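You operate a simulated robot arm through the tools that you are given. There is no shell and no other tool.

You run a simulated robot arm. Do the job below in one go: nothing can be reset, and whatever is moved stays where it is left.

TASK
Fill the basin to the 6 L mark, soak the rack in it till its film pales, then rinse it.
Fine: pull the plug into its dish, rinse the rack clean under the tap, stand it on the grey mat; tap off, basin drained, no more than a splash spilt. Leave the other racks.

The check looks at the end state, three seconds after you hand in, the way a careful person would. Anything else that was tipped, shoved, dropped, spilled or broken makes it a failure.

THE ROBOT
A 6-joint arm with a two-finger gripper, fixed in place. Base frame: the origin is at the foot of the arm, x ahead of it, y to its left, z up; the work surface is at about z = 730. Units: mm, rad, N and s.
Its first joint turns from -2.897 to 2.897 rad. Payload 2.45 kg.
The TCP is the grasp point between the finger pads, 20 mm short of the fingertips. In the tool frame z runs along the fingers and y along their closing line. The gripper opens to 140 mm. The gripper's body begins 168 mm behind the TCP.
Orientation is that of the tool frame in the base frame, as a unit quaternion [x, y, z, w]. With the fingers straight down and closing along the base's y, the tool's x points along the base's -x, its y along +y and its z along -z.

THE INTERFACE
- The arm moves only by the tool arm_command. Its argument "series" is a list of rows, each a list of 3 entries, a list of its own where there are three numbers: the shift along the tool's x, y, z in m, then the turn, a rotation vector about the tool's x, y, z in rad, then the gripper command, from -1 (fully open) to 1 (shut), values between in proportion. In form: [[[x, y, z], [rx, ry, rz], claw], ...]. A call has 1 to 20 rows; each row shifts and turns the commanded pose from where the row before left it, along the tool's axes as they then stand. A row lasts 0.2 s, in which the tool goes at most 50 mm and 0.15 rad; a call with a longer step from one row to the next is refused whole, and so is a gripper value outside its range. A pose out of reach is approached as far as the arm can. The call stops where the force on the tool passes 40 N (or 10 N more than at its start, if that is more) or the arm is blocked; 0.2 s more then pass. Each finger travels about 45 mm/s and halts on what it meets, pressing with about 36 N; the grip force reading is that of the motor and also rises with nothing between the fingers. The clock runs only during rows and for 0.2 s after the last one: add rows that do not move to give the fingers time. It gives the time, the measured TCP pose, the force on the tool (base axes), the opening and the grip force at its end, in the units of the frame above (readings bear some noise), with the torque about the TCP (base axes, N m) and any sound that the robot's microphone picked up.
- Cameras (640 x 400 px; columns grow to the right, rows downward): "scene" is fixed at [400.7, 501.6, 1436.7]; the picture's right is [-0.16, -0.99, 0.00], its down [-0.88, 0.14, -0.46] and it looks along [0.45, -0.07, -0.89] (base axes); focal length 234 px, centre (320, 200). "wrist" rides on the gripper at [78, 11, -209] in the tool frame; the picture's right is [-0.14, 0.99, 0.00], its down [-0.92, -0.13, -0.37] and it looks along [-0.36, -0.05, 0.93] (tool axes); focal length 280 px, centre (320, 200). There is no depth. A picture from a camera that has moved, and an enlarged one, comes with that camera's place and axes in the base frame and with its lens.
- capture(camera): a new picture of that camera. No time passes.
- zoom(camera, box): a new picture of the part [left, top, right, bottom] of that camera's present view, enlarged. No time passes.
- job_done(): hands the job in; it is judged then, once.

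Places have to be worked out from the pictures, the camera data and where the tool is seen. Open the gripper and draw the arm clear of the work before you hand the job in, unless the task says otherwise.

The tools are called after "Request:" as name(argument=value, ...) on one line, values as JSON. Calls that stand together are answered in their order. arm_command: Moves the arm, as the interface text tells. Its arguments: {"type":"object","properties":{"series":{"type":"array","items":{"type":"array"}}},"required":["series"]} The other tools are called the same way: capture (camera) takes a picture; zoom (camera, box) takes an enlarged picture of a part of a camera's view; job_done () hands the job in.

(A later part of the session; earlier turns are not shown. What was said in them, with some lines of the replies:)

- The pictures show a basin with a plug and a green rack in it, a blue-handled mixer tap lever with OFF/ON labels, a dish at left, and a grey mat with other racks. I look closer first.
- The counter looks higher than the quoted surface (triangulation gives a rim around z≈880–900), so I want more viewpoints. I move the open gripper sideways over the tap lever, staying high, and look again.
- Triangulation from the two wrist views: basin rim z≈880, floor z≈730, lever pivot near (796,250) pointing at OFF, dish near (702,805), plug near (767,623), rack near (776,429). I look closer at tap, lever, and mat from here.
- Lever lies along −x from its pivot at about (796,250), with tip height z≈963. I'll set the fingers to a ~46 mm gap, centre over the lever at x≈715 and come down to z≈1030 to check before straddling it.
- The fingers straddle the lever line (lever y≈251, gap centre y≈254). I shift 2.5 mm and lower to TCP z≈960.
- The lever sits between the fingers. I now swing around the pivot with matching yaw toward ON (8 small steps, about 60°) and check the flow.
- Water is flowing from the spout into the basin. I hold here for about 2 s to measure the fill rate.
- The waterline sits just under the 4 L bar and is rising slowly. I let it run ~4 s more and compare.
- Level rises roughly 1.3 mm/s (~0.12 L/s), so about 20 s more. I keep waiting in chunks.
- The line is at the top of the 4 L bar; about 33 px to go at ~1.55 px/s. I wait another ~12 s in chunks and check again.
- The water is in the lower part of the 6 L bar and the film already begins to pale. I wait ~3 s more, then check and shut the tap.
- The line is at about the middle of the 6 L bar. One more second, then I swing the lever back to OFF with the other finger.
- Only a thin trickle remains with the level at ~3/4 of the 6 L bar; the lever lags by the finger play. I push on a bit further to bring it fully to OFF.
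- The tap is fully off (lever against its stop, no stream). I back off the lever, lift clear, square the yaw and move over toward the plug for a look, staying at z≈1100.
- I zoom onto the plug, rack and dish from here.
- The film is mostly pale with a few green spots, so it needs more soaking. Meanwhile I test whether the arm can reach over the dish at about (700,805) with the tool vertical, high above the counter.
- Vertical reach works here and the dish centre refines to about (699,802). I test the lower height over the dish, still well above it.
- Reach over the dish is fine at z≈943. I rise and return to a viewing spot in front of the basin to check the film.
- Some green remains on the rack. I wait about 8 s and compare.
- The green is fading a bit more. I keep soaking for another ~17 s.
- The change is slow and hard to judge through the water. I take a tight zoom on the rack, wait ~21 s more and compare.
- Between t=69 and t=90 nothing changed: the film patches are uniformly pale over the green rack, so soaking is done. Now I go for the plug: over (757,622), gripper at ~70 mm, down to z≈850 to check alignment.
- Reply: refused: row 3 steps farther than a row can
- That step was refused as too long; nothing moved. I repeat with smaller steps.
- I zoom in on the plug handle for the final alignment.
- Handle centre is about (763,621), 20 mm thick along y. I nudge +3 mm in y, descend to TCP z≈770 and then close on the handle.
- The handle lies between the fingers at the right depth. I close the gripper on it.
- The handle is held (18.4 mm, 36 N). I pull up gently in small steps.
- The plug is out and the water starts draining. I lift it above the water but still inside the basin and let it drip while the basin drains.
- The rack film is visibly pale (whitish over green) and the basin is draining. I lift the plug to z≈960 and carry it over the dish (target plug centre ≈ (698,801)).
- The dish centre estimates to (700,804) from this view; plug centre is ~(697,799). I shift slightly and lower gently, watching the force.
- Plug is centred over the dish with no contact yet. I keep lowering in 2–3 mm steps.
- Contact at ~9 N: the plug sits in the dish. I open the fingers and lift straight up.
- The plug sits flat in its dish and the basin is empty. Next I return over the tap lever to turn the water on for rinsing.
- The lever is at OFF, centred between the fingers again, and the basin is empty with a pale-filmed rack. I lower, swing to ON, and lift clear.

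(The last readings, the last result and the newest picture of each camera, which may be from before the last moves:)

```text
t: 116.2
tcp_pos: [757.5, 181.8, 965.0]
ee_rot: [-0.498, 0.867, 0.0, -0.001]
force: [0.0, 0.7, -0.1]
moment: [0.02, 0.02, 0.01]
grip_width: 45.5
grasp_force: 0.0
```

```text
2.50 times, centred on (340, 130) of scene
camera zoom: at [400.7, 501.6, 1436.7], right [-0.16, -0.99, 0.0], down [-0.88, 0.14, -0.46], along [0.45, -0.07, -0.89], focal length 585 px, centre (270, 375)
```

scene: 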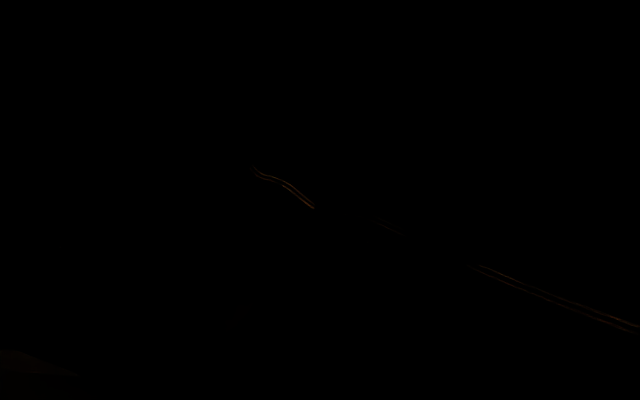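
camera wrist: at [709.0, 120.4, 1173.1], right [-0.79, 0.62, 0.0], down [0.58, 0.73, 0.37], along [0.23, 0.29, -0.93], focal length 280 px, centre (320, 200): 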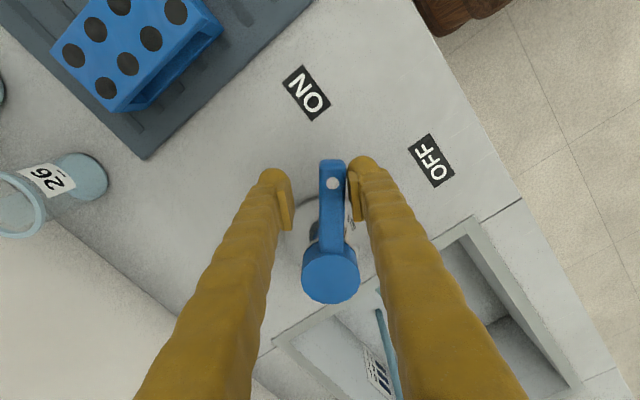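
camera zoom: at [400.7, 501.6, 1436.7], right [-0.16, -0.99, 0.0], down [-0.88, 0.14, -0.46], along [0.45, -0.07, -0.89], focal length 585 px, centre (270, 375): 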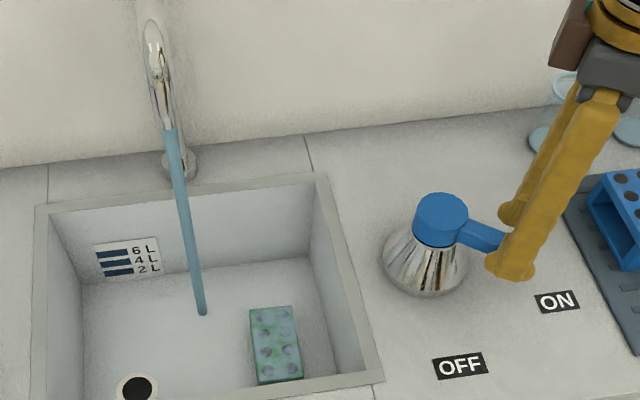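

Stream falls at about (873,524) from an outlet at z≈1053. Rack centre is about (780,433), turned about −2.4°. I lift off the lever, square the yaw to match the rack, open to ~80 mm and move over the rack.

Request:
arm_command(series=[[[0, 0.006, -0.01], [0, 0, 0], 0.35], [[0, 0, -0.04], [0, 0, 0], 0.35], [[0, 0, -0.045], [0, 0, 0], 0.2], [[0, 0, -0.02], [0, 0, 0.135], 0], [[0, 0, 0], [0, 0, 0.135], -0.14], [[0, 0, 0], [0, 0, 0.135], -0.14], [[0, 0, 0], [0, 0, 0.135], -0.14], [[0, 0, 0], [0, 0, 0.135], -0.14], [[0, 0, 0], [0, 0, 0.135], -0.14], [[0, 0, 0], [0, 0, 0.135], -0.14], [[0, 0, 0], [0, 0, 0.137], -0.14], [[-0.002, 0.042, 0], [0, 0, 0], -0.14], [[-0.002, 0.042, 0], [0, 0, 0], -0.14], [[-0.002, 0.042, 0], [0, 0, 0], -0.14], [[-0.002, 0.042, 0], [0, 0, 0], -0.14], [[-0.002, 0.042, 0], [0, 0, 0], -0.14], [[-0.002, 0.036, 0], [0, 0, 0], -0.14], [[0, 0, 0], [0, 0, 0], -0.14], [[0, 0, 0], [0, 0, 0], -0.14]])

Request:
capture(camera="wrist")

Request:
capture(camera="scene")

```text
t: 120.2
tcp_pos: [775.8, 431.1, 1075.4]
ee_rot: [0.021, 1.0, 0.001, 0.001]
force: [0.1, -0.8, 0.1]
moment: [0.02, 0.03, -0.01]
grip_width: 79.6
grasp_force: 0.1
```

```text
taken
camera wrist: at [697.3, 446.3, 1284.0], right [0.18, 0.98, 0.0], down [0.91, -0.17, 0.37], along [0.36, -0.07, -0.93], focal length 280 px, centre (320, 200)
```

wrist: 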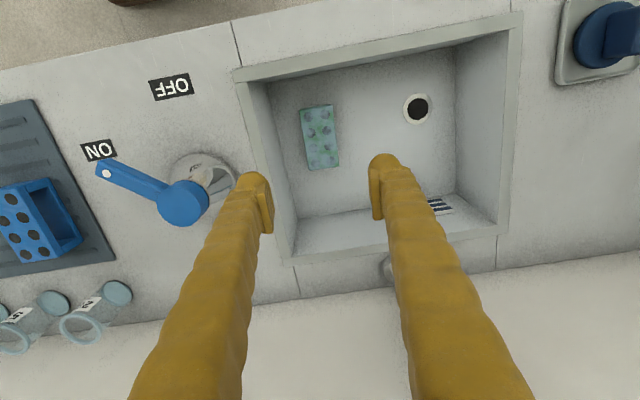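

```text
taken
```

scene: 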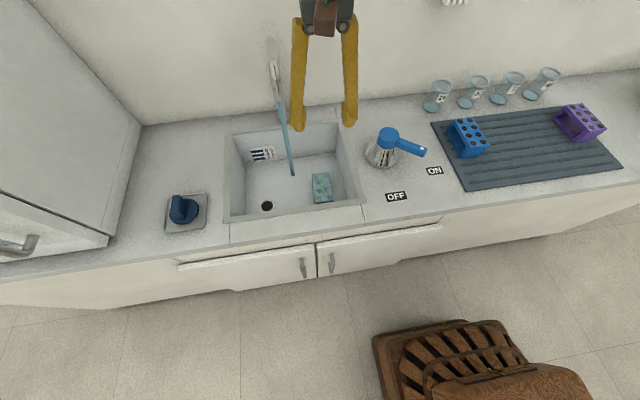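

The wrist view puts the rack centre at about (777,431), right under the TCP. I descend to z≈830 and check.

Request:
arm_command(series=[[[0, 0, 0.045], [0, 0, 0], -0.14], [[0, 0, 0.045], [0, 0, 0], -0.14], [[0, 0, 0.045], [0, 0, 0], -0.14], [[0, 0, 0.045], [0, 0, 0], -0.14], [[0, 0, 0.045], [0, 0, 0], -0.14], [[0, 0, 0.02], [0, 0, 0], -0.14], [[0, 0, 0], [0, 0, 0], -0.14]])

Request:
capture(camera="wrist")

Request:
zoom(camera="scene", box=[220, 90, 380, 215])

```text
t: 121.8
tcp_pos: [773.1, 428.4, 832.7]
ee_rot: [0.021, 1.0, 0.001, 0.0]
force: [-0.9, 0.5, 0.6]
moment: [0.03, 0.01, -0.03]
grip_width: 80.0
grasp_force: 0.0
```

```text
taken
camera wrist: at [696.1, 444.6, 1041.0], right [0.18, 0.98, 0.0], down [0.91, -0.17, 0.37], along [0.36, -0.07, -0.93], focal length 280 px, centre (320, 200)
```

wrist: 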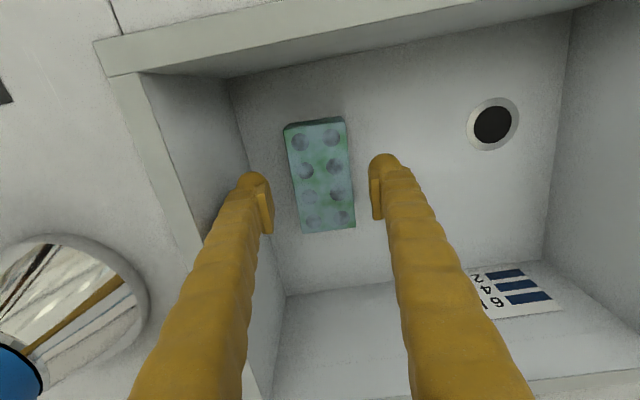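

```text
3.20 times, centred on (300, 152) of scene
camera zoom: at [400.7, 501.6, 1436.7], right [-0.16, -0.99, 0.0], down [-0.88, 0.14, -0.46], along [0.45, -0.07, -0.89], focal length 749 px, centre (384, 352)
```

zoom: 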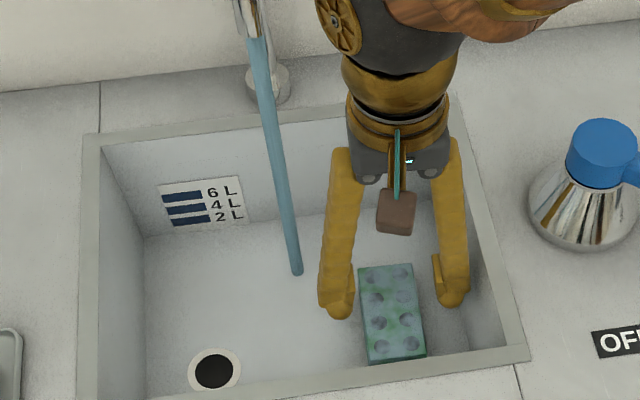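

Aligned well. I descend to TCP z≈758 and close on the rack.

Request:
arm_command(series=[[[0, 0, 0.03], [0, 0, 0], -0.14], [[0, 0, 0.025], [0, 0, 0], -0.14], [[0, 0, 0.012], [0, 0, 0], -0.14], [[0, 0, 0.006], [0, 0, 0], -0.14], [[0, 0, 0], [0, 0, 0], -0.14], [[0, 0, 0], [0, 0, 0], 0.1], [[0, 0, 0], [0, 0, 0], 0.3], [[0, 0, 0], [0, 0, 0], 0.6], [[0, 0, 0], [0, 0, 0], 1], [[0, 0, 0], [0, 0, 0], 1]])

Request:
capture(camera="wrist")

Request:
zoom(camera="scene", box=[220, 90, 380, 215])

```text
t: 124.0
tcp_pos: [776.3, 429.0, 761.4]
ee_rot: [0.021, 1.0, 0.0, 0.0]
force: [0.2, 0.6, 0.8]
moment: [0.0, 0.01, -0.01]
grip_width: 59.0
grasp_force: 35.9
```

```text
taken
camera wrist: at [698.1, 445.4, 970.5], right [0.18, 0.98, 0.0], down [0.91, -0.17, 0.37], along [0.36, -0.07, -0.93], focal length 280 px, centre (320, 200)
```

wrist: 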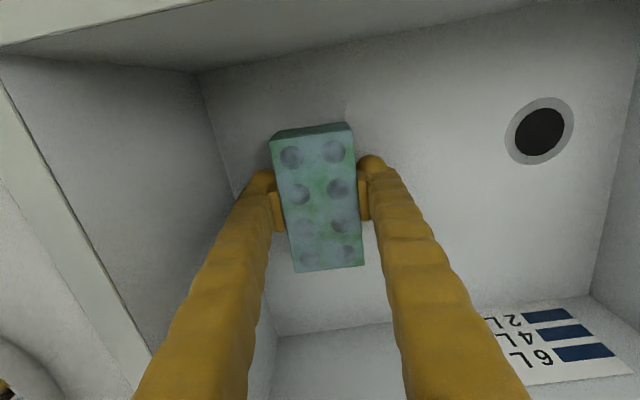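

```text
3.20 times, centred on (300, 152) of scene
camera zoom: at [400.7, 501.6, 1436.7], right [-0.16, -0.99, 0.0], down [-0.88, 0.14, -0.46], along [0.45, -0.07, -0.89], focal length 749 px, centre (384, 352)
```

zoom: 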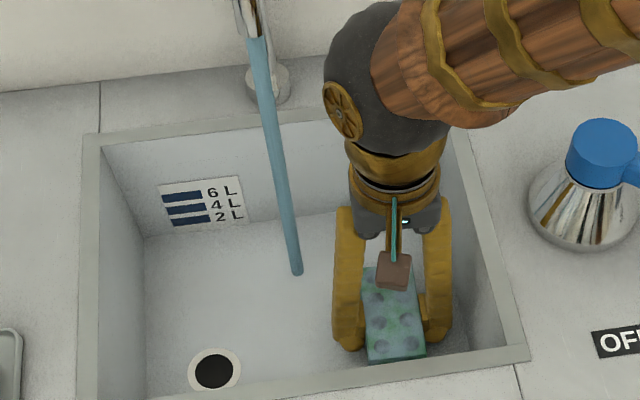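

The rack is held (59 mm). I lift it to z≈905 over the basin and tilt the tool forward ~35° so the gripper body will stay clear of the spout.

Request:
arm_command(series=[[[0, 0, -0.012], [0, 0, 0], 1], [[0, 0, -0.03], [0, 0, 0], 1], [[0, 0, -0.035], [0, 0, 0], 1], [[0, 0, -0.035], [0, 0, 0], 1], [[0, 0, -0.032], [0, 0, 0], 1], [[0, 0, 0], [0, -0.122, 0], 1], [[0, 0, 0], [0, -0.122, 0], 1], [[0, 0, 0], [0, -0.122, 0], 1], [[0, 0, 0], [0, -0.122, 0], 1], [[0, 0, 0], [0, -0.122, 0], 1], [[0, 0, 0], [0, 0, 0], 1]])

Request:
capture(camera="wrist")

Request:
capture(camera="scene")

```text
t: 126.4
tcp_pos: [774.2, 431.2, 903.9]
ee_rot: [0.02, 0.954, -0.006, 0.3]
force: [-0.8, -0.3, -0.2]
moment: [0.01, 0.01, -0.01]
grip_width: 58.6
grasp_force: 36.2
```

```text
taken
camera wrist: at [591.5, 449.6, 1030.4], right [0.15, 0.98, 0.08], down [0.54, -0.15, 0.83], along [0.83, -0.08, -0.55], focal length 280 px, centre (320, 200)
```

wrist: 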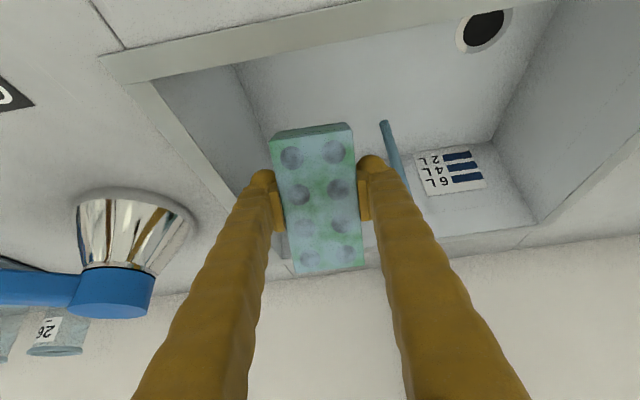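

```text
taken
```

scene: 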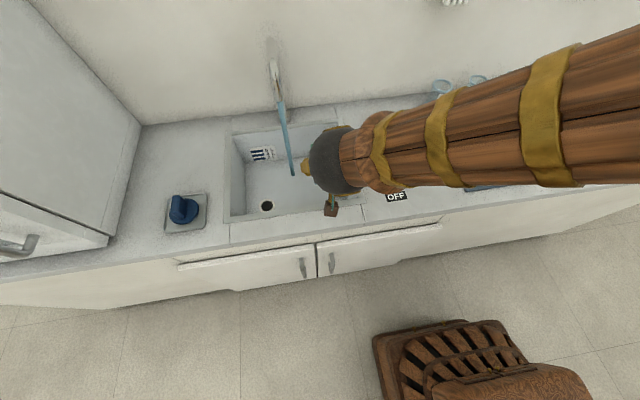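

Tilt is right and the rack is secure. I move +90 mm in x, then +97 mm in y so the stream meets the rack.

Request:
arm_command(series=[[[-0.0246, 0, 0.0172], [0, 0, 0], 1], [[-0.0246, 0, 0.0172], [0, 0, 0], 1], [[-0.0246, 0, 0.0172], [0, 0, 0], 1], [[0, 0.024, 0], [0, 0, 0], 1], [[0, 0.024, 0], [0, 0, 0], 1], [[0, 0.024, 0], [0, 0, 0], 1], [[0, 0.025, 0], [0, 0, 0], 1], [[0, 0, 0], [0, 0, 0], 1], [[0, 0, 0], [0, 0, 0], 1]])

Request:
capture(camera="wrist")

Request:
capture(camera="scene")

```text
t: 128.4
tcp_pos: [869.1, 523.9, 903.1]
ee_rot: [0.021, 0.954, -0.007, 0.299]
force: [-0.3, -0.1, -2.0]
moment: [0.01, 0.0, 0.0]
grip_width: 58.2
grasp_force: 36.4
```

```text
taken
camera wrist: at [687.1, 543.8, 1030.3], right [0.15, 0.98, 0.08], down [0.54, -0.15, 0.83], along [0.83, -0.09, -0.55], focal length 280 px, centre (320, 200)
```

wrist: 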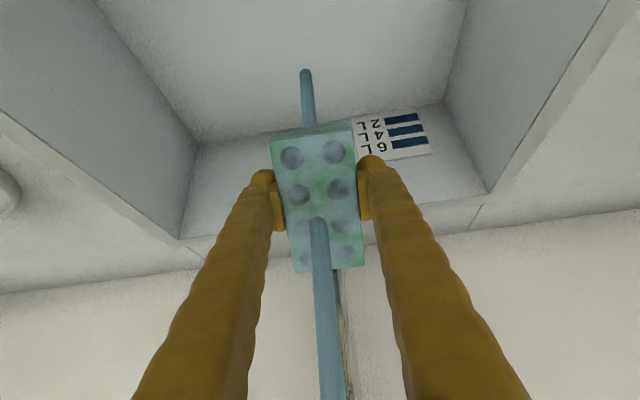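

```text
taken
```

scene: 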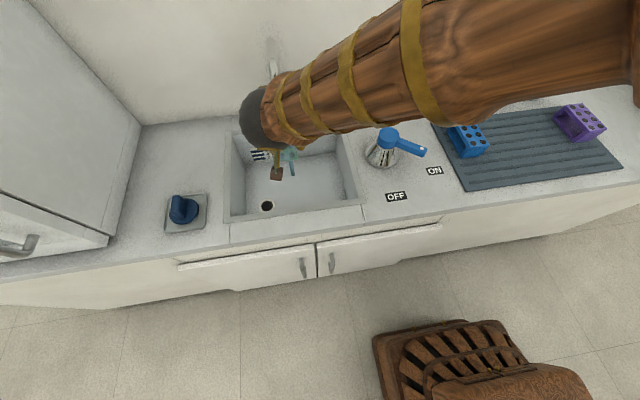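

The stream hits the rack near its middle. I hold ~4 s and watch the film.

Request:
arm_command(series=[[[0, 0, 0], [0, 0, 0], 1], [[0, 0, 0], [0, 0, 0], 1], [[0, 0, 0], [0, 0, 0], 1], [[0, 0, 0], [0, 0, 0], 1], [[0, 0, 0], [0, 0, 0], 1], [[0, 0, 0], [0, 0, 0], 1], [[0, 0, 0], [0, 0, 0], 1], [[0, 0, 0], [0, 0, 0], 1], [[0, 0, 0], [0, 0, 0], 1], [[0, 0, 0], [0, 0, 0], 1], [[0, 0, 0], [0, 0, 0], 1], [[0, 0, 0], [0, 0, 0], 1], [[0, 0, 0], [0, 0, 0], 1], [[0, 0, 0], [0, 0, 0], 1], [[0, 0, 0], [0, 0, 0], 1], [[0, 0, 0], [0, 0, 0], 1], [[0, 0, 0], [0, 0, 0], 1], [[0, 0, 0], [0, 0, 0], 1], [[0, 0, 0], [0, 0, 0], 1], [[0, 0, 0], [0, 0, 0], 1]])

Request:
zoom(camera="wrist", box=[240, 100, 400, 300])

```text
t: 132.6
tcp_pos: [870.2, 524.1, 904.8]
ee_rot: [0.02, 0.954, -0.006, 0.299]
force: [-0.3, 0.0, -1.2]
moment: [0.01, 0.03, -0.03]
grip_width: 58.3
grasp_force: 36.3
```

```text
2.00 times, centred on (320, 200) of wrist
camera zoom: at [687.1, 543.6, 1030.4], right [0.15, 0.98, 0.08], down [0.54, -0.15, 0.83], along [0.83, -0.09, -0.55], focal length 561 px, centre (320, 200)
```

zoom: 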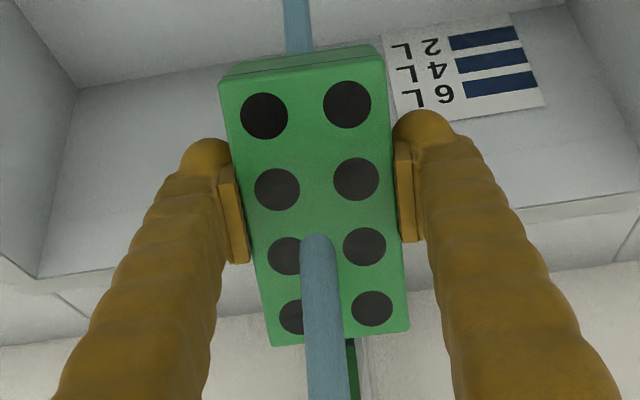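

The rack is bright green and clean now. I rinse ~3 s more with a slight sweep for good measure, then draw it out of the stream.

Request:
arm_command(series=[[[0, 0.008, 0], [0, 0, 0], 1], [[0, 0, 0], [0, 0, 0], 1], [[0, 0, 0], [0, 0, 0], 1], [[0, 0, 0], [0, 0, 0], 1], [[0, -0.016, 0], [0, 0, 0], 1], [[0, 0, 0], [0, 0, 0], 1], [[0, 0, 0], [0, 0, 0], 1], [[0, 0, 0], [0, 0, 0], 1], [[0, -0.022, 0], [0, 0, 0], 1], [[0, -0.022, 0], [0, 0, 0], 1], [[0, -0.022, 0], [0, 0, 0], 1], [[0, -0.022, 0], [0, 0, 0], 1], [[0.0246, 0, -0.0172], [0, 0, 0], 1], [[0.0246, 0, -0.0172], [0, 0, 0], 1], [[0.0246, 0, -0.0172], [0, 0, 0], 1], [[0, 0, 0], [0, 0, 0], 1]])

Request:
capture(camera="wrist")

Request:
capture(camera="scene")

```text
t: 136.0
tcp_pos: [773.5, 433.6, 905.5]
ee_rot: [0.02, 0.954, -0.006, 0.3]
force: [-0.1, -0.5, -1.2]
moment: [0.01, 0.01, -0.02]
grip_width: 58.6
grasp_force: 36.2
```

```text
taken
camera wrist: at [589.9, 452.4, 1032.0], right [0.15, 0.98, 0.08], down [0.54, -0.15, 0.83], along [0.83, -0.09, -0.55], focal length 280 px, centre (320, 200)
```

wrist: 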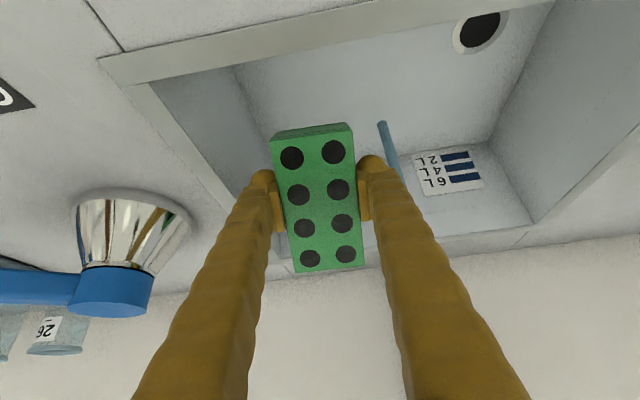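

```text
taken
```

scene: 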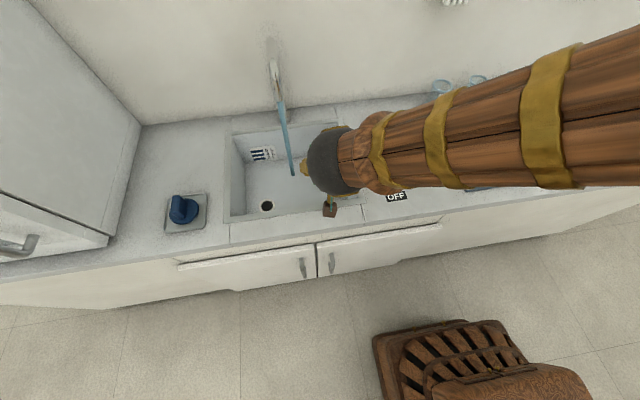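

The rack is clean on all visible faces. I level the tool, let the rack drip over the basin for a few seconds, then lift to z≈1080.

Request:
arm_command(series=[[[0, 0, 0], [0, 0.122, 0], 1], [[0, 0, 0], [0, 0.122, 0], 1], [[0, 0, 0], [0, 0.122, 0], 1], [[0, 0, 0], [0, 0.122, 0], 1], [[0, 0, 0], [0, 0.122, 0], 1], [[0, 0, 0], [0, 0, 0], 1], [[0, 0, 0], [0, 0, 0], 1], [[0, 0, 0], [0, 0, 0], 1], [[0, 0, 0], [0, 0, 0], 1], [[0, 0, 0], [0, 0, 0], 1], [[0, 0, 0], [0, 0, 0], 1], [[0, 0, 0], [0, 0, 0], 1], [[0, 0, 0], [0, 0, 0], 1], [[0, 0, 0], [0, 0, 0], 1], [[0, 0, 0], [0, 0, 0], 1], [[0, 0, -0.04], [0, 0, 0], 1], [[0, 0, -0.045], [0, 0, 0], 1], [[0, 0, -0.045], [0, 0, 0], 1], [[0, 0, -0.045], [0, 0, 0], 1], [[0, 0, 0], [0, 0, 0], 1]])

Request:
capture(camera="wrist")

Request:
zoom(camera="scene", box=[410, 50, 640, 200])

```text
t: 140.2
tcp_pos: [776.2, 432.3, 1080.6]
ee_rot: [0.02, 1.0, 0.0, 0.0]
force: [0.0, 0.2, -1.3]
moment: [0.01, -0.03, 0.0]
grip_width: 58.2
grasp_force: 36.1
```

```text
taken
camera wrist: at [698.0, 447.5, 1289.0], right [0.18, 0.98, 0.0], down [0.91, -0.17, 0.37], along [0.36, -0.07, -0.93], focal length 280 px, centre (320, 200)
```

wrist: 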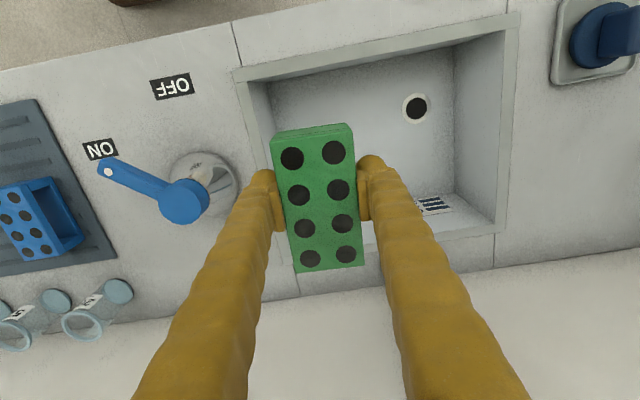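

```text
2.67 times, centred on (525, 125) of scene
camera zoom: at [400.7, 501.6, 1436.7], right [-0.16, -0.99, 0.0], down [-0.88, 0.14, -0.46], along [0.45, -0.07, -0.89], focal length 624 px, centre (-227, 400)
```

zoom: 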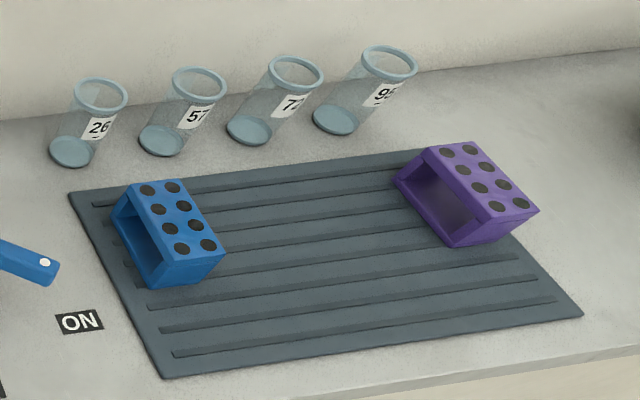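

The gap between blue (to y≈−55) and purple (from y≈−260) racks is centred near y≈−155. I carry the rack at z≈1080 to about (765,−155).

Request:
arm_command(series=[[[-0.001, -0.045, 0], [0, 0, 0], 1], [[-0.001, -0.045, 0], [0, 0, 0], 1], [[-0.001, -0.045, 0], [0, 0, 0], 1], [[-0.001, -0.045, 0], [0, 0, 0], 1], [[-0.001, -0.045, 0], [0, 0, 0], 1], [[-0.001, -0.045, 0], [0, 0, 0], 1], [[-0.001, -0.045, 0], [0, 0, 0], 1], [[-0.001, -0.045, 0], [0, 0, 0], 1], [[-0.001, -0.045, 0], [0, 0, 0], 1], [[-0.001, -0.045, 0], [0, 0, 0], 1], [[-0.001, -0.045, 0], [0, 0, 0], 1], [[-0.001, -0.045, 0], [0, 0, 0], 1], [[-0.001, -0.045, 0], [0, 0, 0], 1], [[0, 0, 0], [0, 0, 0], 1], [[0, 0, 0], [0, 0, 0], 1]])

Request:
capture(camera="wrist")

Request:
capture(camera="scene")

```text
t: 143.4
tcp_pos: [764.6, -152.1, 1082.0]
ee_rot: [0.021, 1.0, 0.0, 0.0]
force: [0.4, -0.3, -0.9]
moment: [-0.02, 0.01, 0.0]
grip_width: 58.2
grasp_force: 36.0
```

```text
taken
camera wrist: at [686.8, -137.1, 1291.1], right [0.18, 0.98, 0.0], down [0.91, -0.17, 0.37], along [0.36, -0.07, -0.93], focal length 280 px, centre (320, 200)
```

wrist: 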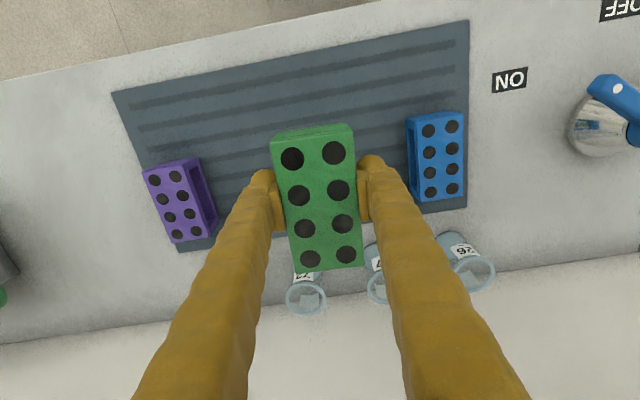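

```text
taken
```

scene: 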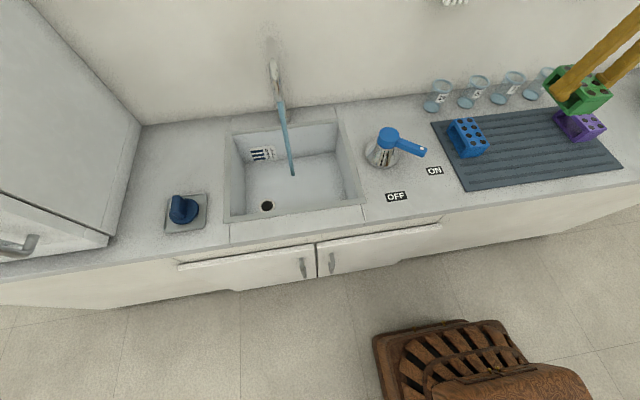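

There's ample free mat around y≈−175. I shift 20 mm and descend to z≈940, then check.

Request:
arm_command(series=[[[0, -0.02, 0.02], [0, 0, 0], 1], [[0, 0, 0.04], [0, 0, 0], 1], [[0, 0, 0.04], [0, 0, 0], 1], [[0, 0, 0.03], [0, 0, 0], 1], [[0, 0, 0.012], [0, 0, 0], 1], [[0, 0, 0], [0, 0, 0], 1]])

Request:
capture(camera="wrist")

Request:
zoom(camera="scene", box=[410, 50, 640, 200])

```text
t: 144.8
tcp_pos: [760.0, -173.6, 938.5]
ee_rot: [0.022, 1.0, 0.0, 0.0]
force: [-0.3, -0.4, -0.7]
moment: [0.0, -0.01, -0.01]
grip_width: 58.1
grasp_force: 36.2
```

```text
taken
camera wrist: at [682.3, -158.5, 1145.9], right [0.18, 0.98, 0.0], down [0.91, -0.17, 0.37], along [0.36, -0.07, -0.93], focal length 280 px, centre (320, 200)
```

wrist: 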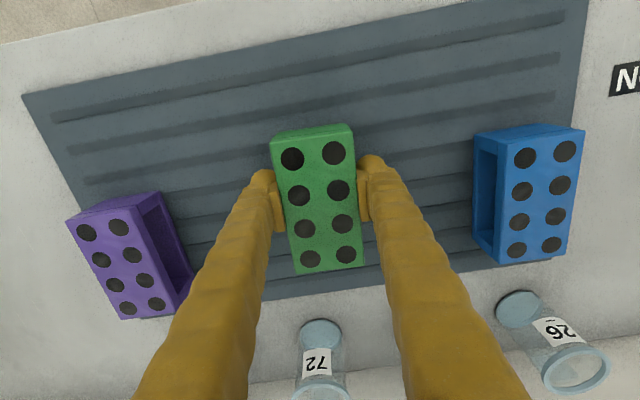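

```text
2.67 times, centred on (525, 125) of scene
camera zoom: at [400.7, 501.6, 1436.7], right [-0.16, -0.99, 0.0], down [-0.88, 0.14, -0.46], along [0.45, -0.07, -0.89], focal length 624 px, centre (-227, 400)
```

zoom: 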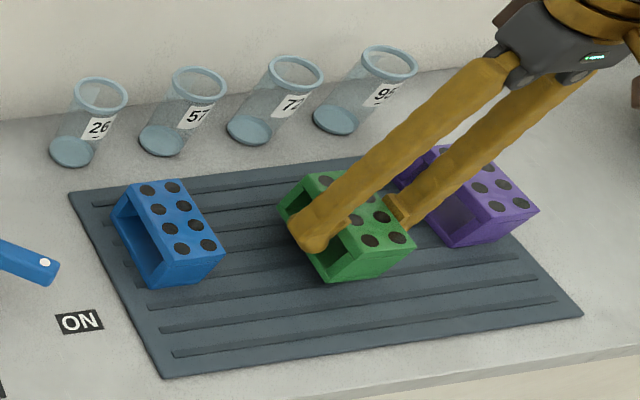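

The rack is well centred over the mat with clear space around. I lower in small steps until contact.

Request:
arm_command(series=[[[0, 0, 0.005], [0, 0, 0], 1], [[0, 0, 0.004], [0, 0, 0], 1], [[0, 0, 0.003], [0, 0, 0], 1], [[0, 0, 0], [0, 0, 0], 1]])

Request:
arm_command(series=[[[0, 0, 0.002], [0, 0, 0], 1], [[0, 0, 0.002], [0, 0, 0], 1], [[0, 0, 0], [0, 0, 0], 1]])

Request:
arm_command(series=[[[0, 0, 0.001], [0, 0, 0], 1], [[0, 0, 0.001], [0, 0, 0], 1], [[0, 0, 0], [0, 0, 0], 1]])

```text
t: 145.8
tcp_pos: [762.6, -174.2, 927.2]
ee_rot: [0.021, 1.0, -0.001, 0.001]
force: [0.5, 0.6, -1.2]
moment: [0.02, 0.04, -0.01]
grip_width: 58.1
grasp_force: 35.8
```

```text
t: 146.6
tcp_pos: [761.8, -174.1, 921.6]
ee_rot: [0.021, 1.0, 0.0, 0.0]
force: [0.4, 0.1, -0.7]
moment: [-0.02, 0.0, 0.02]
grip_width: 57.9
grasp_force: 36.2
```

```text
t: 147.4
tcp_pos: [762.6, -173.8, 920.1]
ee_rot: [0.021, 1.0, 0.0, 0.0]
force: [0.3, 1.1, -1.0]
moment: [-0.04, 0.02, -0.03]
grip_width: 58.1
grasp_force: 36.0
```

Request:
arm_command(series=[[[0, 0, 0.001], [0, 0, 0], 1], [[0, 0, 0.001], [0, 0, 0], 1], [[0, 0, 0], [0, 0, 0], 1]])

Request:
arm_command(series=[[[0, 0, 0.001], [0, 0, 0], 1], [[0, 0, 0.001], [0, 0, 0], 1], [[0, 0, 0], [0, 0, 0], 1]])

Request:
zoom(camera="scene", box=[480, 80, 600, 170])

```text
t: 148.2
tcp_pos: [763.4, -175.0, 917.5]
ee_rot: [0.02, 1.0, 0.0, 0.0]
force: [-4.1, 5.2, 21.8]
moment: [0.23, -0.03, 0.05]
grip_width: 58.1
grasp_force: 35.1
```

```text
t: 149.0
tcp_pos: [763.2, -174.4, 916.5]
ee_rot: [0.021, 1.0, 0.0, 0.002]
force: [2.7, -4.8, 33.3]
moment: [0.04, -0.03, 0.01]
grip_width: 59.0
grasp_force: 35.8
```

```text
4.44 times, centred on (540, 125) of scene
camera zoom: at [400.7, 501.6, 1436.7], right [-0.16, -0.99, 0.0], down [-0.88, 0.14, -0.46], along [0.45, -0.07, -0.89], focal length 1040 px, centre (-658, 533)
```

zoom: 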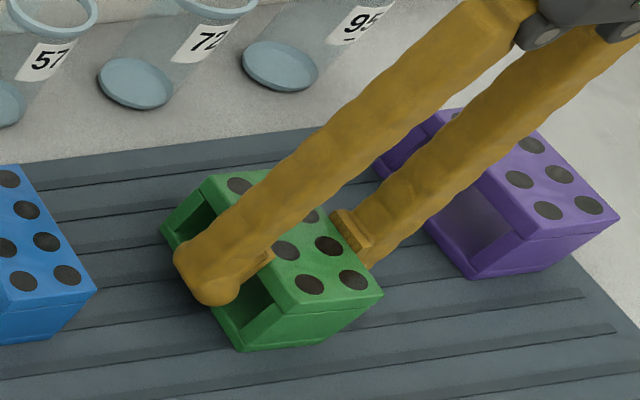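

Contact made (33 N, a bit firm). I ease up 2 mm, open gently, and lift straight up.

Request:
arm_command(series=[[[0, 0, -0.002], [0, 0, 0], 1], [[0, 0, 0], [0, 0, 0], 0.1], [[0, 0, 0], [0, 0, 0], -0.1], [[0, 0, 0], [0, 0, 0], -0.2], [[0, 0, 0], [0, 0, 0], -0.2], [[0, 0, 0], [0, 0, 0], -0.2], [[0, 0, -0.02], [0, 0, 0], -0.2], [[0, 0, -0.04], [0, 0, 0], -0.2], [[0, 0, -0.045], [0, 0, 0], -0.2], [[0, 0, -0.045], [0, 0, 0], -0.2], [[0, 0, 0], [0, 0, 0], -0.2]])

Request:
capture(camera="wrist")

Request:
zoom(camera="scene", box=[410, 50, 640, 200])

```text
t: 151.4
tcp_pos: [761.3, -174.4, 1066.5]
ee_rot: [0.021, 1.0, -0.001, 0.0]
force: [0.0, -0.6, -1.0]
moment: [0.0, 0.01, -0.02]
grip_width: 84.0
grasp_force: 0.0
```

```text
taken
camera wrist: at [683.9, -159.0, 1275.7], right [0.18, 0.98, 0.0], down [0.91, -0.17, 0.37], along [0.36, -0.07, -0.93], focal length 280 px, centre (320, 200)
```

wrist: 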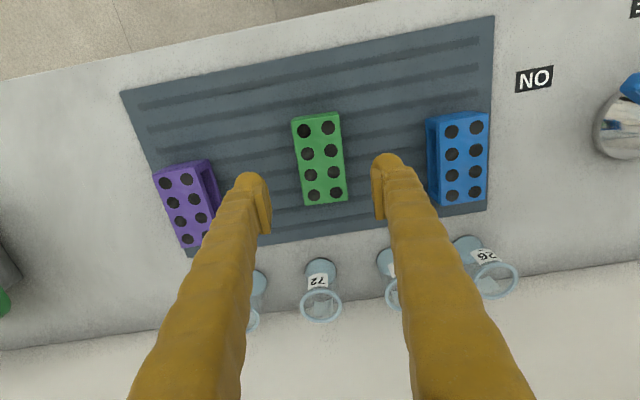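

```text
2.67 times, centred on (525, 125) of scene
camera zoom: at [400.7, 501.6, 1436.7], right [-0.16, -0.99, 0.0], down [-0.88, 0.14, -0.46], along [0.45, -0.07, -0.89], focal length 624 px, centre (-227, 400)
```

zoom: 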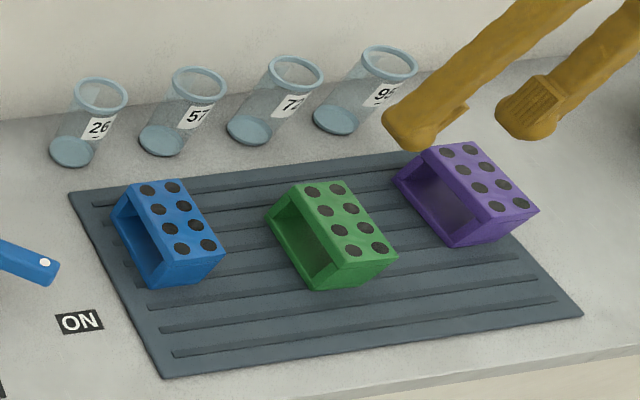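

The green rack stands upright on the mat, the others untouched. Now I go back to the lever: aim the gap over it at its ON angle (~50°), TCP ≈ (746,190), and check from above.

Request:
arm_command(series=[[[0.0039, 0.0454, 0], [0, 0, 0], 0.35], [[0.0039, 0.0454, 0], [0, 0, 0], 0.35], [[0.0039, 0.0454, 0], [0, 0, 0], 0.35], [[0.0039, 0.0454, 0], [0, 0, 0], 0.35], [[0.0039, 0.0454, 0], [0, 0, 0], 0.35], [[0.0039, 0.0454, 0], [0, 0, 0], 0.35], [[0.0039, 0.0454, 0], [0, 0, 0], 0.35], [[0.0039, 0.0454, 0], [0, 0, 0], 0.35], [[0, 0, 0], [0, 0, -0.1307], 0.35], [[0, 0, 0], [0, 0, -0.1307], 0.35], [[0, 0, 0], [0, 0, -0.1307], 0.35], [[0, 0, 0], [0, 0, -0.1307], 0.35], [[0, 0, 0], [0, 0, -0.1307], 0.35], [[0, 0, 0], [0, 0, -0.1307], 0.35], [[0, 0, 0], [0, 0, -0.1307], 0.35], [[0, 0, 0], [0, 0, 0], 0.35]])

Request:
capture(camera="wrist")

Request:
zoom(camera="scene", box=[220, 50, 460, 210])

```text
t: 154.8
tcp_pos: [748.1, 188.7, 1067.4]
ee_rot: [-0.424, 0.906, 0.001, 0.0]
force: [0.1, -0.5, -0.2]
moment: [0.0, 0.03, -0.02]
grip_width: 45.3
grasp_force: 0.0
```

```text
taken
camera wrist: at [688.9, 138.3, 1276.7], right [-0.67, 0.74, 0.0], down [0.69, 0.62, 0.37], along [0.27, 0.25, -0.93], focal length 280 px, centre (320, 200)
```

wrist: 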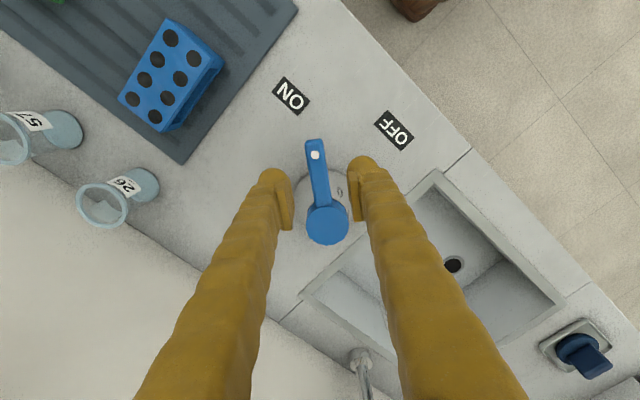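

```text
2.50 times, centred on (340, 130) of scene
camera zoom: at [400.7, 501.6, 1436.7], right [-0.16, -0.99, 0.0], down [-0.88, 0.14, -0.46], along [0.45, -0.07, -0.89], focal length 585 px, centre (270, 375)
```

zoom: 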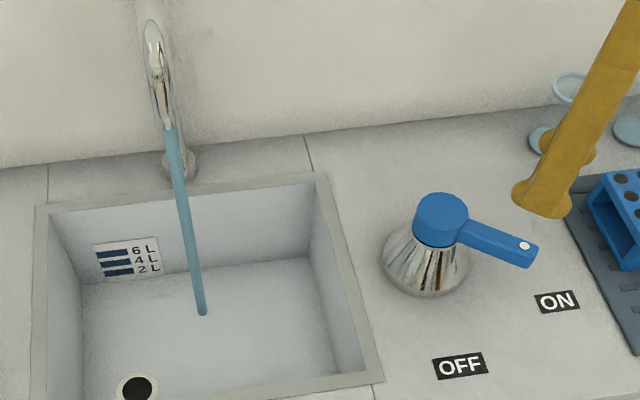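

The lever is centred between the fingers. I lower to z≈962 and swing it back to OFF.

Request:
arm_command(series=[[[0, 0, 0.035], [0, 0, 0], 0.35], [[0, 0, 0.03], [0, 0, 0], 0.35], [[0, 0, 0.025], [0, 0, 0], 0.35], [[0, 0, 0.014], [0, 0, 0], 0.35], [[0, 0, 0], [0, 0, 0], 0.35], [[-0.00066, 0.0101, 0], [0, 0, 0.13], 0.35], [[-0.00066, 0.0101, 0], [0, 0, 0.13], 0.35], [[-0.00066, 0.0101, 0], [0, 0, 0.13], 0.35], [[-0.00066, 0.0101, 0], [0, 0, 0.13], 0.35], [[-0.00066, 0.0101, 0], [0, 0, 0.13], 0.35], [[-0.00066, 0.0101, 0], [0, 0, 0.13], 0.35], [[-0.00066, 0.0101, 0], [0, 0, 0.13], 0.35], [[0, 0, 0], [0, 0, 0], 0.35]])

Request:
capture(camera="wrist")

Request:
zoom(camera="scene", box=[220, 50, 460, 210])

```text
t: 157.6
tcp_pos: [718.8, 252.8, 963.9]
ee_rot: [0.019, 1.0, 0.0, 0.0]
force: [0.5, -0.1, 0.4]
moment: [0.03, 0.0, -0.02]
grip_width: 45.6
grasp_force: 0.0
```

```text
taken
camera wrist: at [640.6, 268.1, 1172.1], right [0.17, 0.98, 0.0], down [0.92, -0.16, 0.37], along [0.36, -0.06, -0.93], focal length 280 px, centre (320, 200)
```

wrist: 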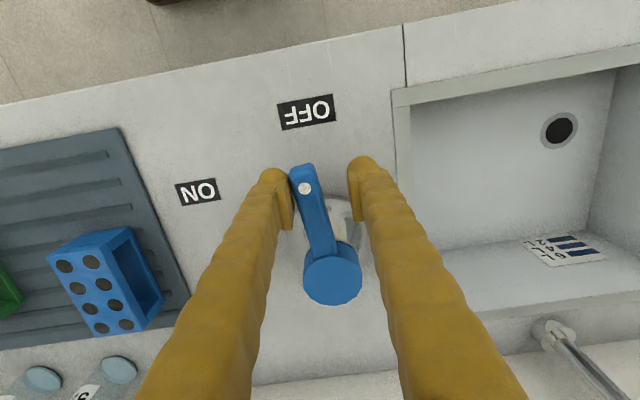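

```text
2.50 times, centred on (340, 130) of scene
camera zoom: at [400.7, 501.6, 1436.7], right [-0.16, -0.99, 0.0], down [-0.88, 0.14, -0.46], along [0.45, -0.07, -0.89], focal length 585 px, centre (270, 375)
```

zoom: 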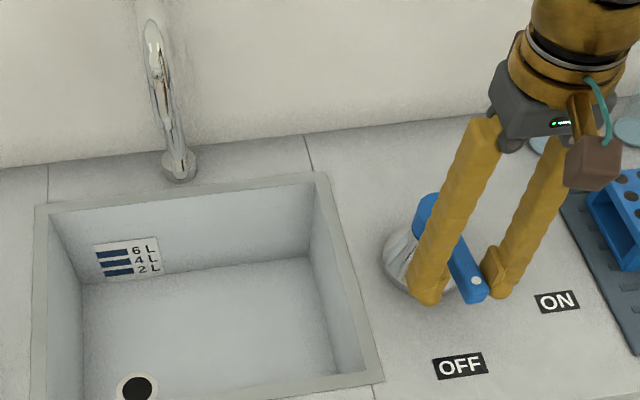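

The stream has stopped; I push a little further so the lever rests against its OFF stop.

Request:
arm_command(series=[[[-0.0002, 0.0047, 0], [0, 0, 0.06], 0.35], [[-0.0002, 0.0047, 0], [0, 0, 0.06], 0.35], [[0, 0, 0], [0, 0, 0], 0.35]])

Request:
capture(camera="wrist")

```text
t: 158.4
tcp_pos: [719.6, 261.8, 962.6]
ee_rot: [0.079, 0.997, 0.0, -0.001]
force: [2.2, -5.1, -1.2]
moment: [-0.02, -0.07, 0.17]
grip_width: 48.7
grasp_force: 2.3
```

```text
taken
camera wrist: at [643.5, 286.1, 1171.2], right [0.29, 0.96, 0.0], down [0.89, -0.27, 0.37], along [0.35, -0.11, -0.93], focal length 280 px, centre (320, 200)
```

wrist: 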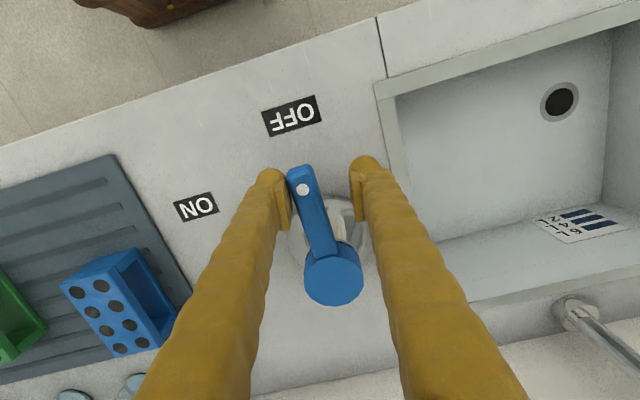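

The lever is against its OFF stop (5 N). I back off, open the gripper and lift clear, withdrawing toward the base.

Request:
arm_command(series=[[[0, -0.008, 0], [0, 0, 0], 0.2], [[0, 0, -0.03], [0, 0, 0], 0.1], [[0, 0, -0.045], [0, 0, 0.0], -0.2], [[0, 0, -0.045], [0, 0, -0.08], -0.6], [[0, 0, -0.045], [0, 0, -0.08], -1], [[0.03, 0, -0.02], [0, 0, 0], -1], [[0.045, 0, 0], [0, 0, 0], -1], [[0.045, 0, 0], [0, 0, 0], -1], [[0.04, 0, 0], [0, 0, 0], -1], [[0, 0, 0], [0, 0, 0], -1], [[0, 0, 0], [0, 0, 0], -1]])

Request:
capture(camera="scene")

Request:
capture(camera="wrist")

Request:
zoom(camera="scene", box=[150, 50, 410, 220])

Request:
zoom(camera="scene", box=[360, 50, 640, 220])

```text
t: 160.8
tcp_pos: [560.2, 254.5, 1148.3]
ee_rot: [-0.001, 1.0, 0.0, 0.0]
force: [0.0, 0.2, -0.8]
moment: [0.02, 0.0, 0.0]
grip_width: 140.0
grasp_force: 0.0
```

```text
taken
```

scene: 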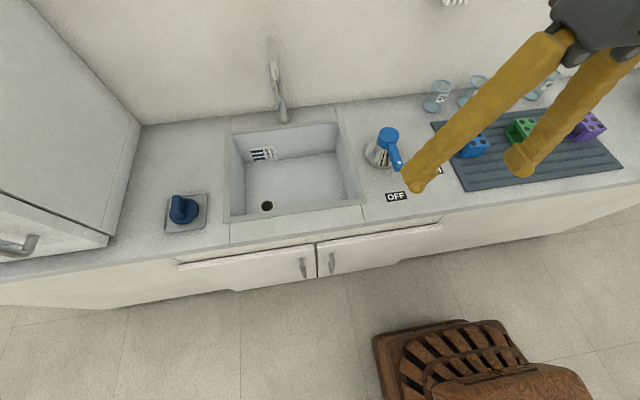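

```text
taken
camera wrist: at [481.4, 266.8, 1356.8], right [0.13, 0.99, 0.0], down [0.92, -0.12, 0.37], along [0.36, -0.05, -0.93], focal length 280 px, centre (320, 200)
```

wrist: 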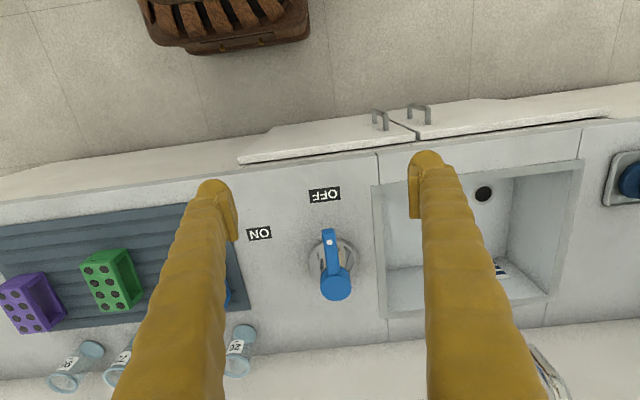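

```text
2.35 times, centred on (280, 135) of scene
camera zoom: at [400.7, 501.6, 1436.7], right [-0.16, -0.99, 0.0], down [-0.88, 0.14, -0.46], along [0.45, -0.07, -0.89], focal length 551 px, centre (414, 353)
```

zoom: 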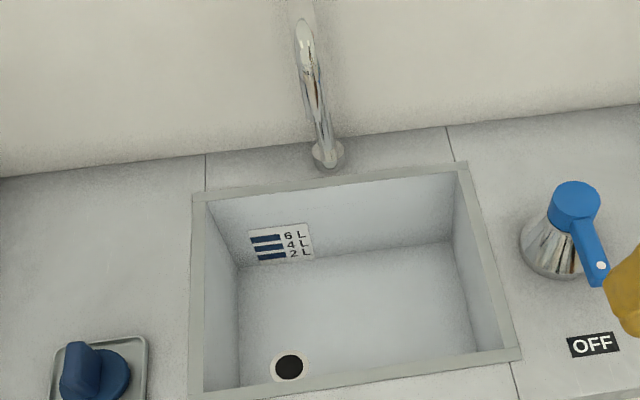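

```text
2.29 times, centred on (500, 135) of scene
camera zoom: at [400.7, 501.6, 1436.7], right [-0.16, -0.99, 0.0], down [-0.88, 0.14, -0.46], along [0.45, -0.07, -0.89], focal length 535 px, centre (-91, 349)
```

zoom: 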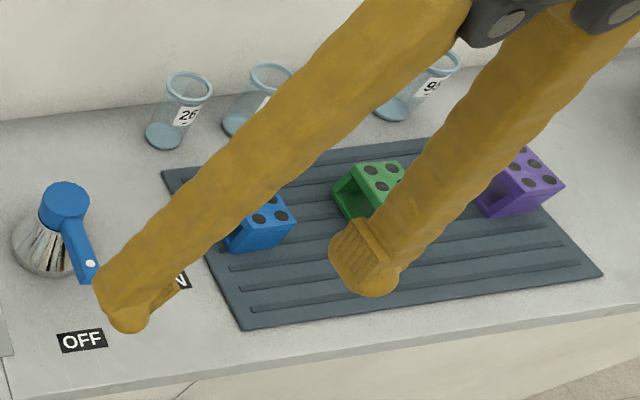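

Everything checks out: plug in its dish, basin drained, tap off, clean rack on the mat, other racks and tubes unmoved, no puddles, and the arm clear with the gripper open. I hand the job in.

Request:
job_done()

```text
The job is handed in.
```

The job is handed in, and every step was carried out; I don't have the check's verdict.

- **Fill and soak:** I filled the basin to within the 6 L bar, about three-quarters of the way up it. The rack then soaked for roughly a minute, until its film turned pale.
- **Plug:** I pulled the plug and set it flat in its dish. The basin drained fully.
- **Rinse:** I held the rack under the running tap for about 7 seconds. All visible film came off and it is bright green again.
- **Rack on the mat:** The rack stands upright on the grey mat, between the blue and purple racks. I set it down a little firmly, with about 33 N of contact, and nothing shifted.
- **End state:** The tap lever is against its OFF stop with no flow. I saw no spilled water on the counter, and the other racks and the tubes are where they were. The gripper is open and the arm is drawn clear.
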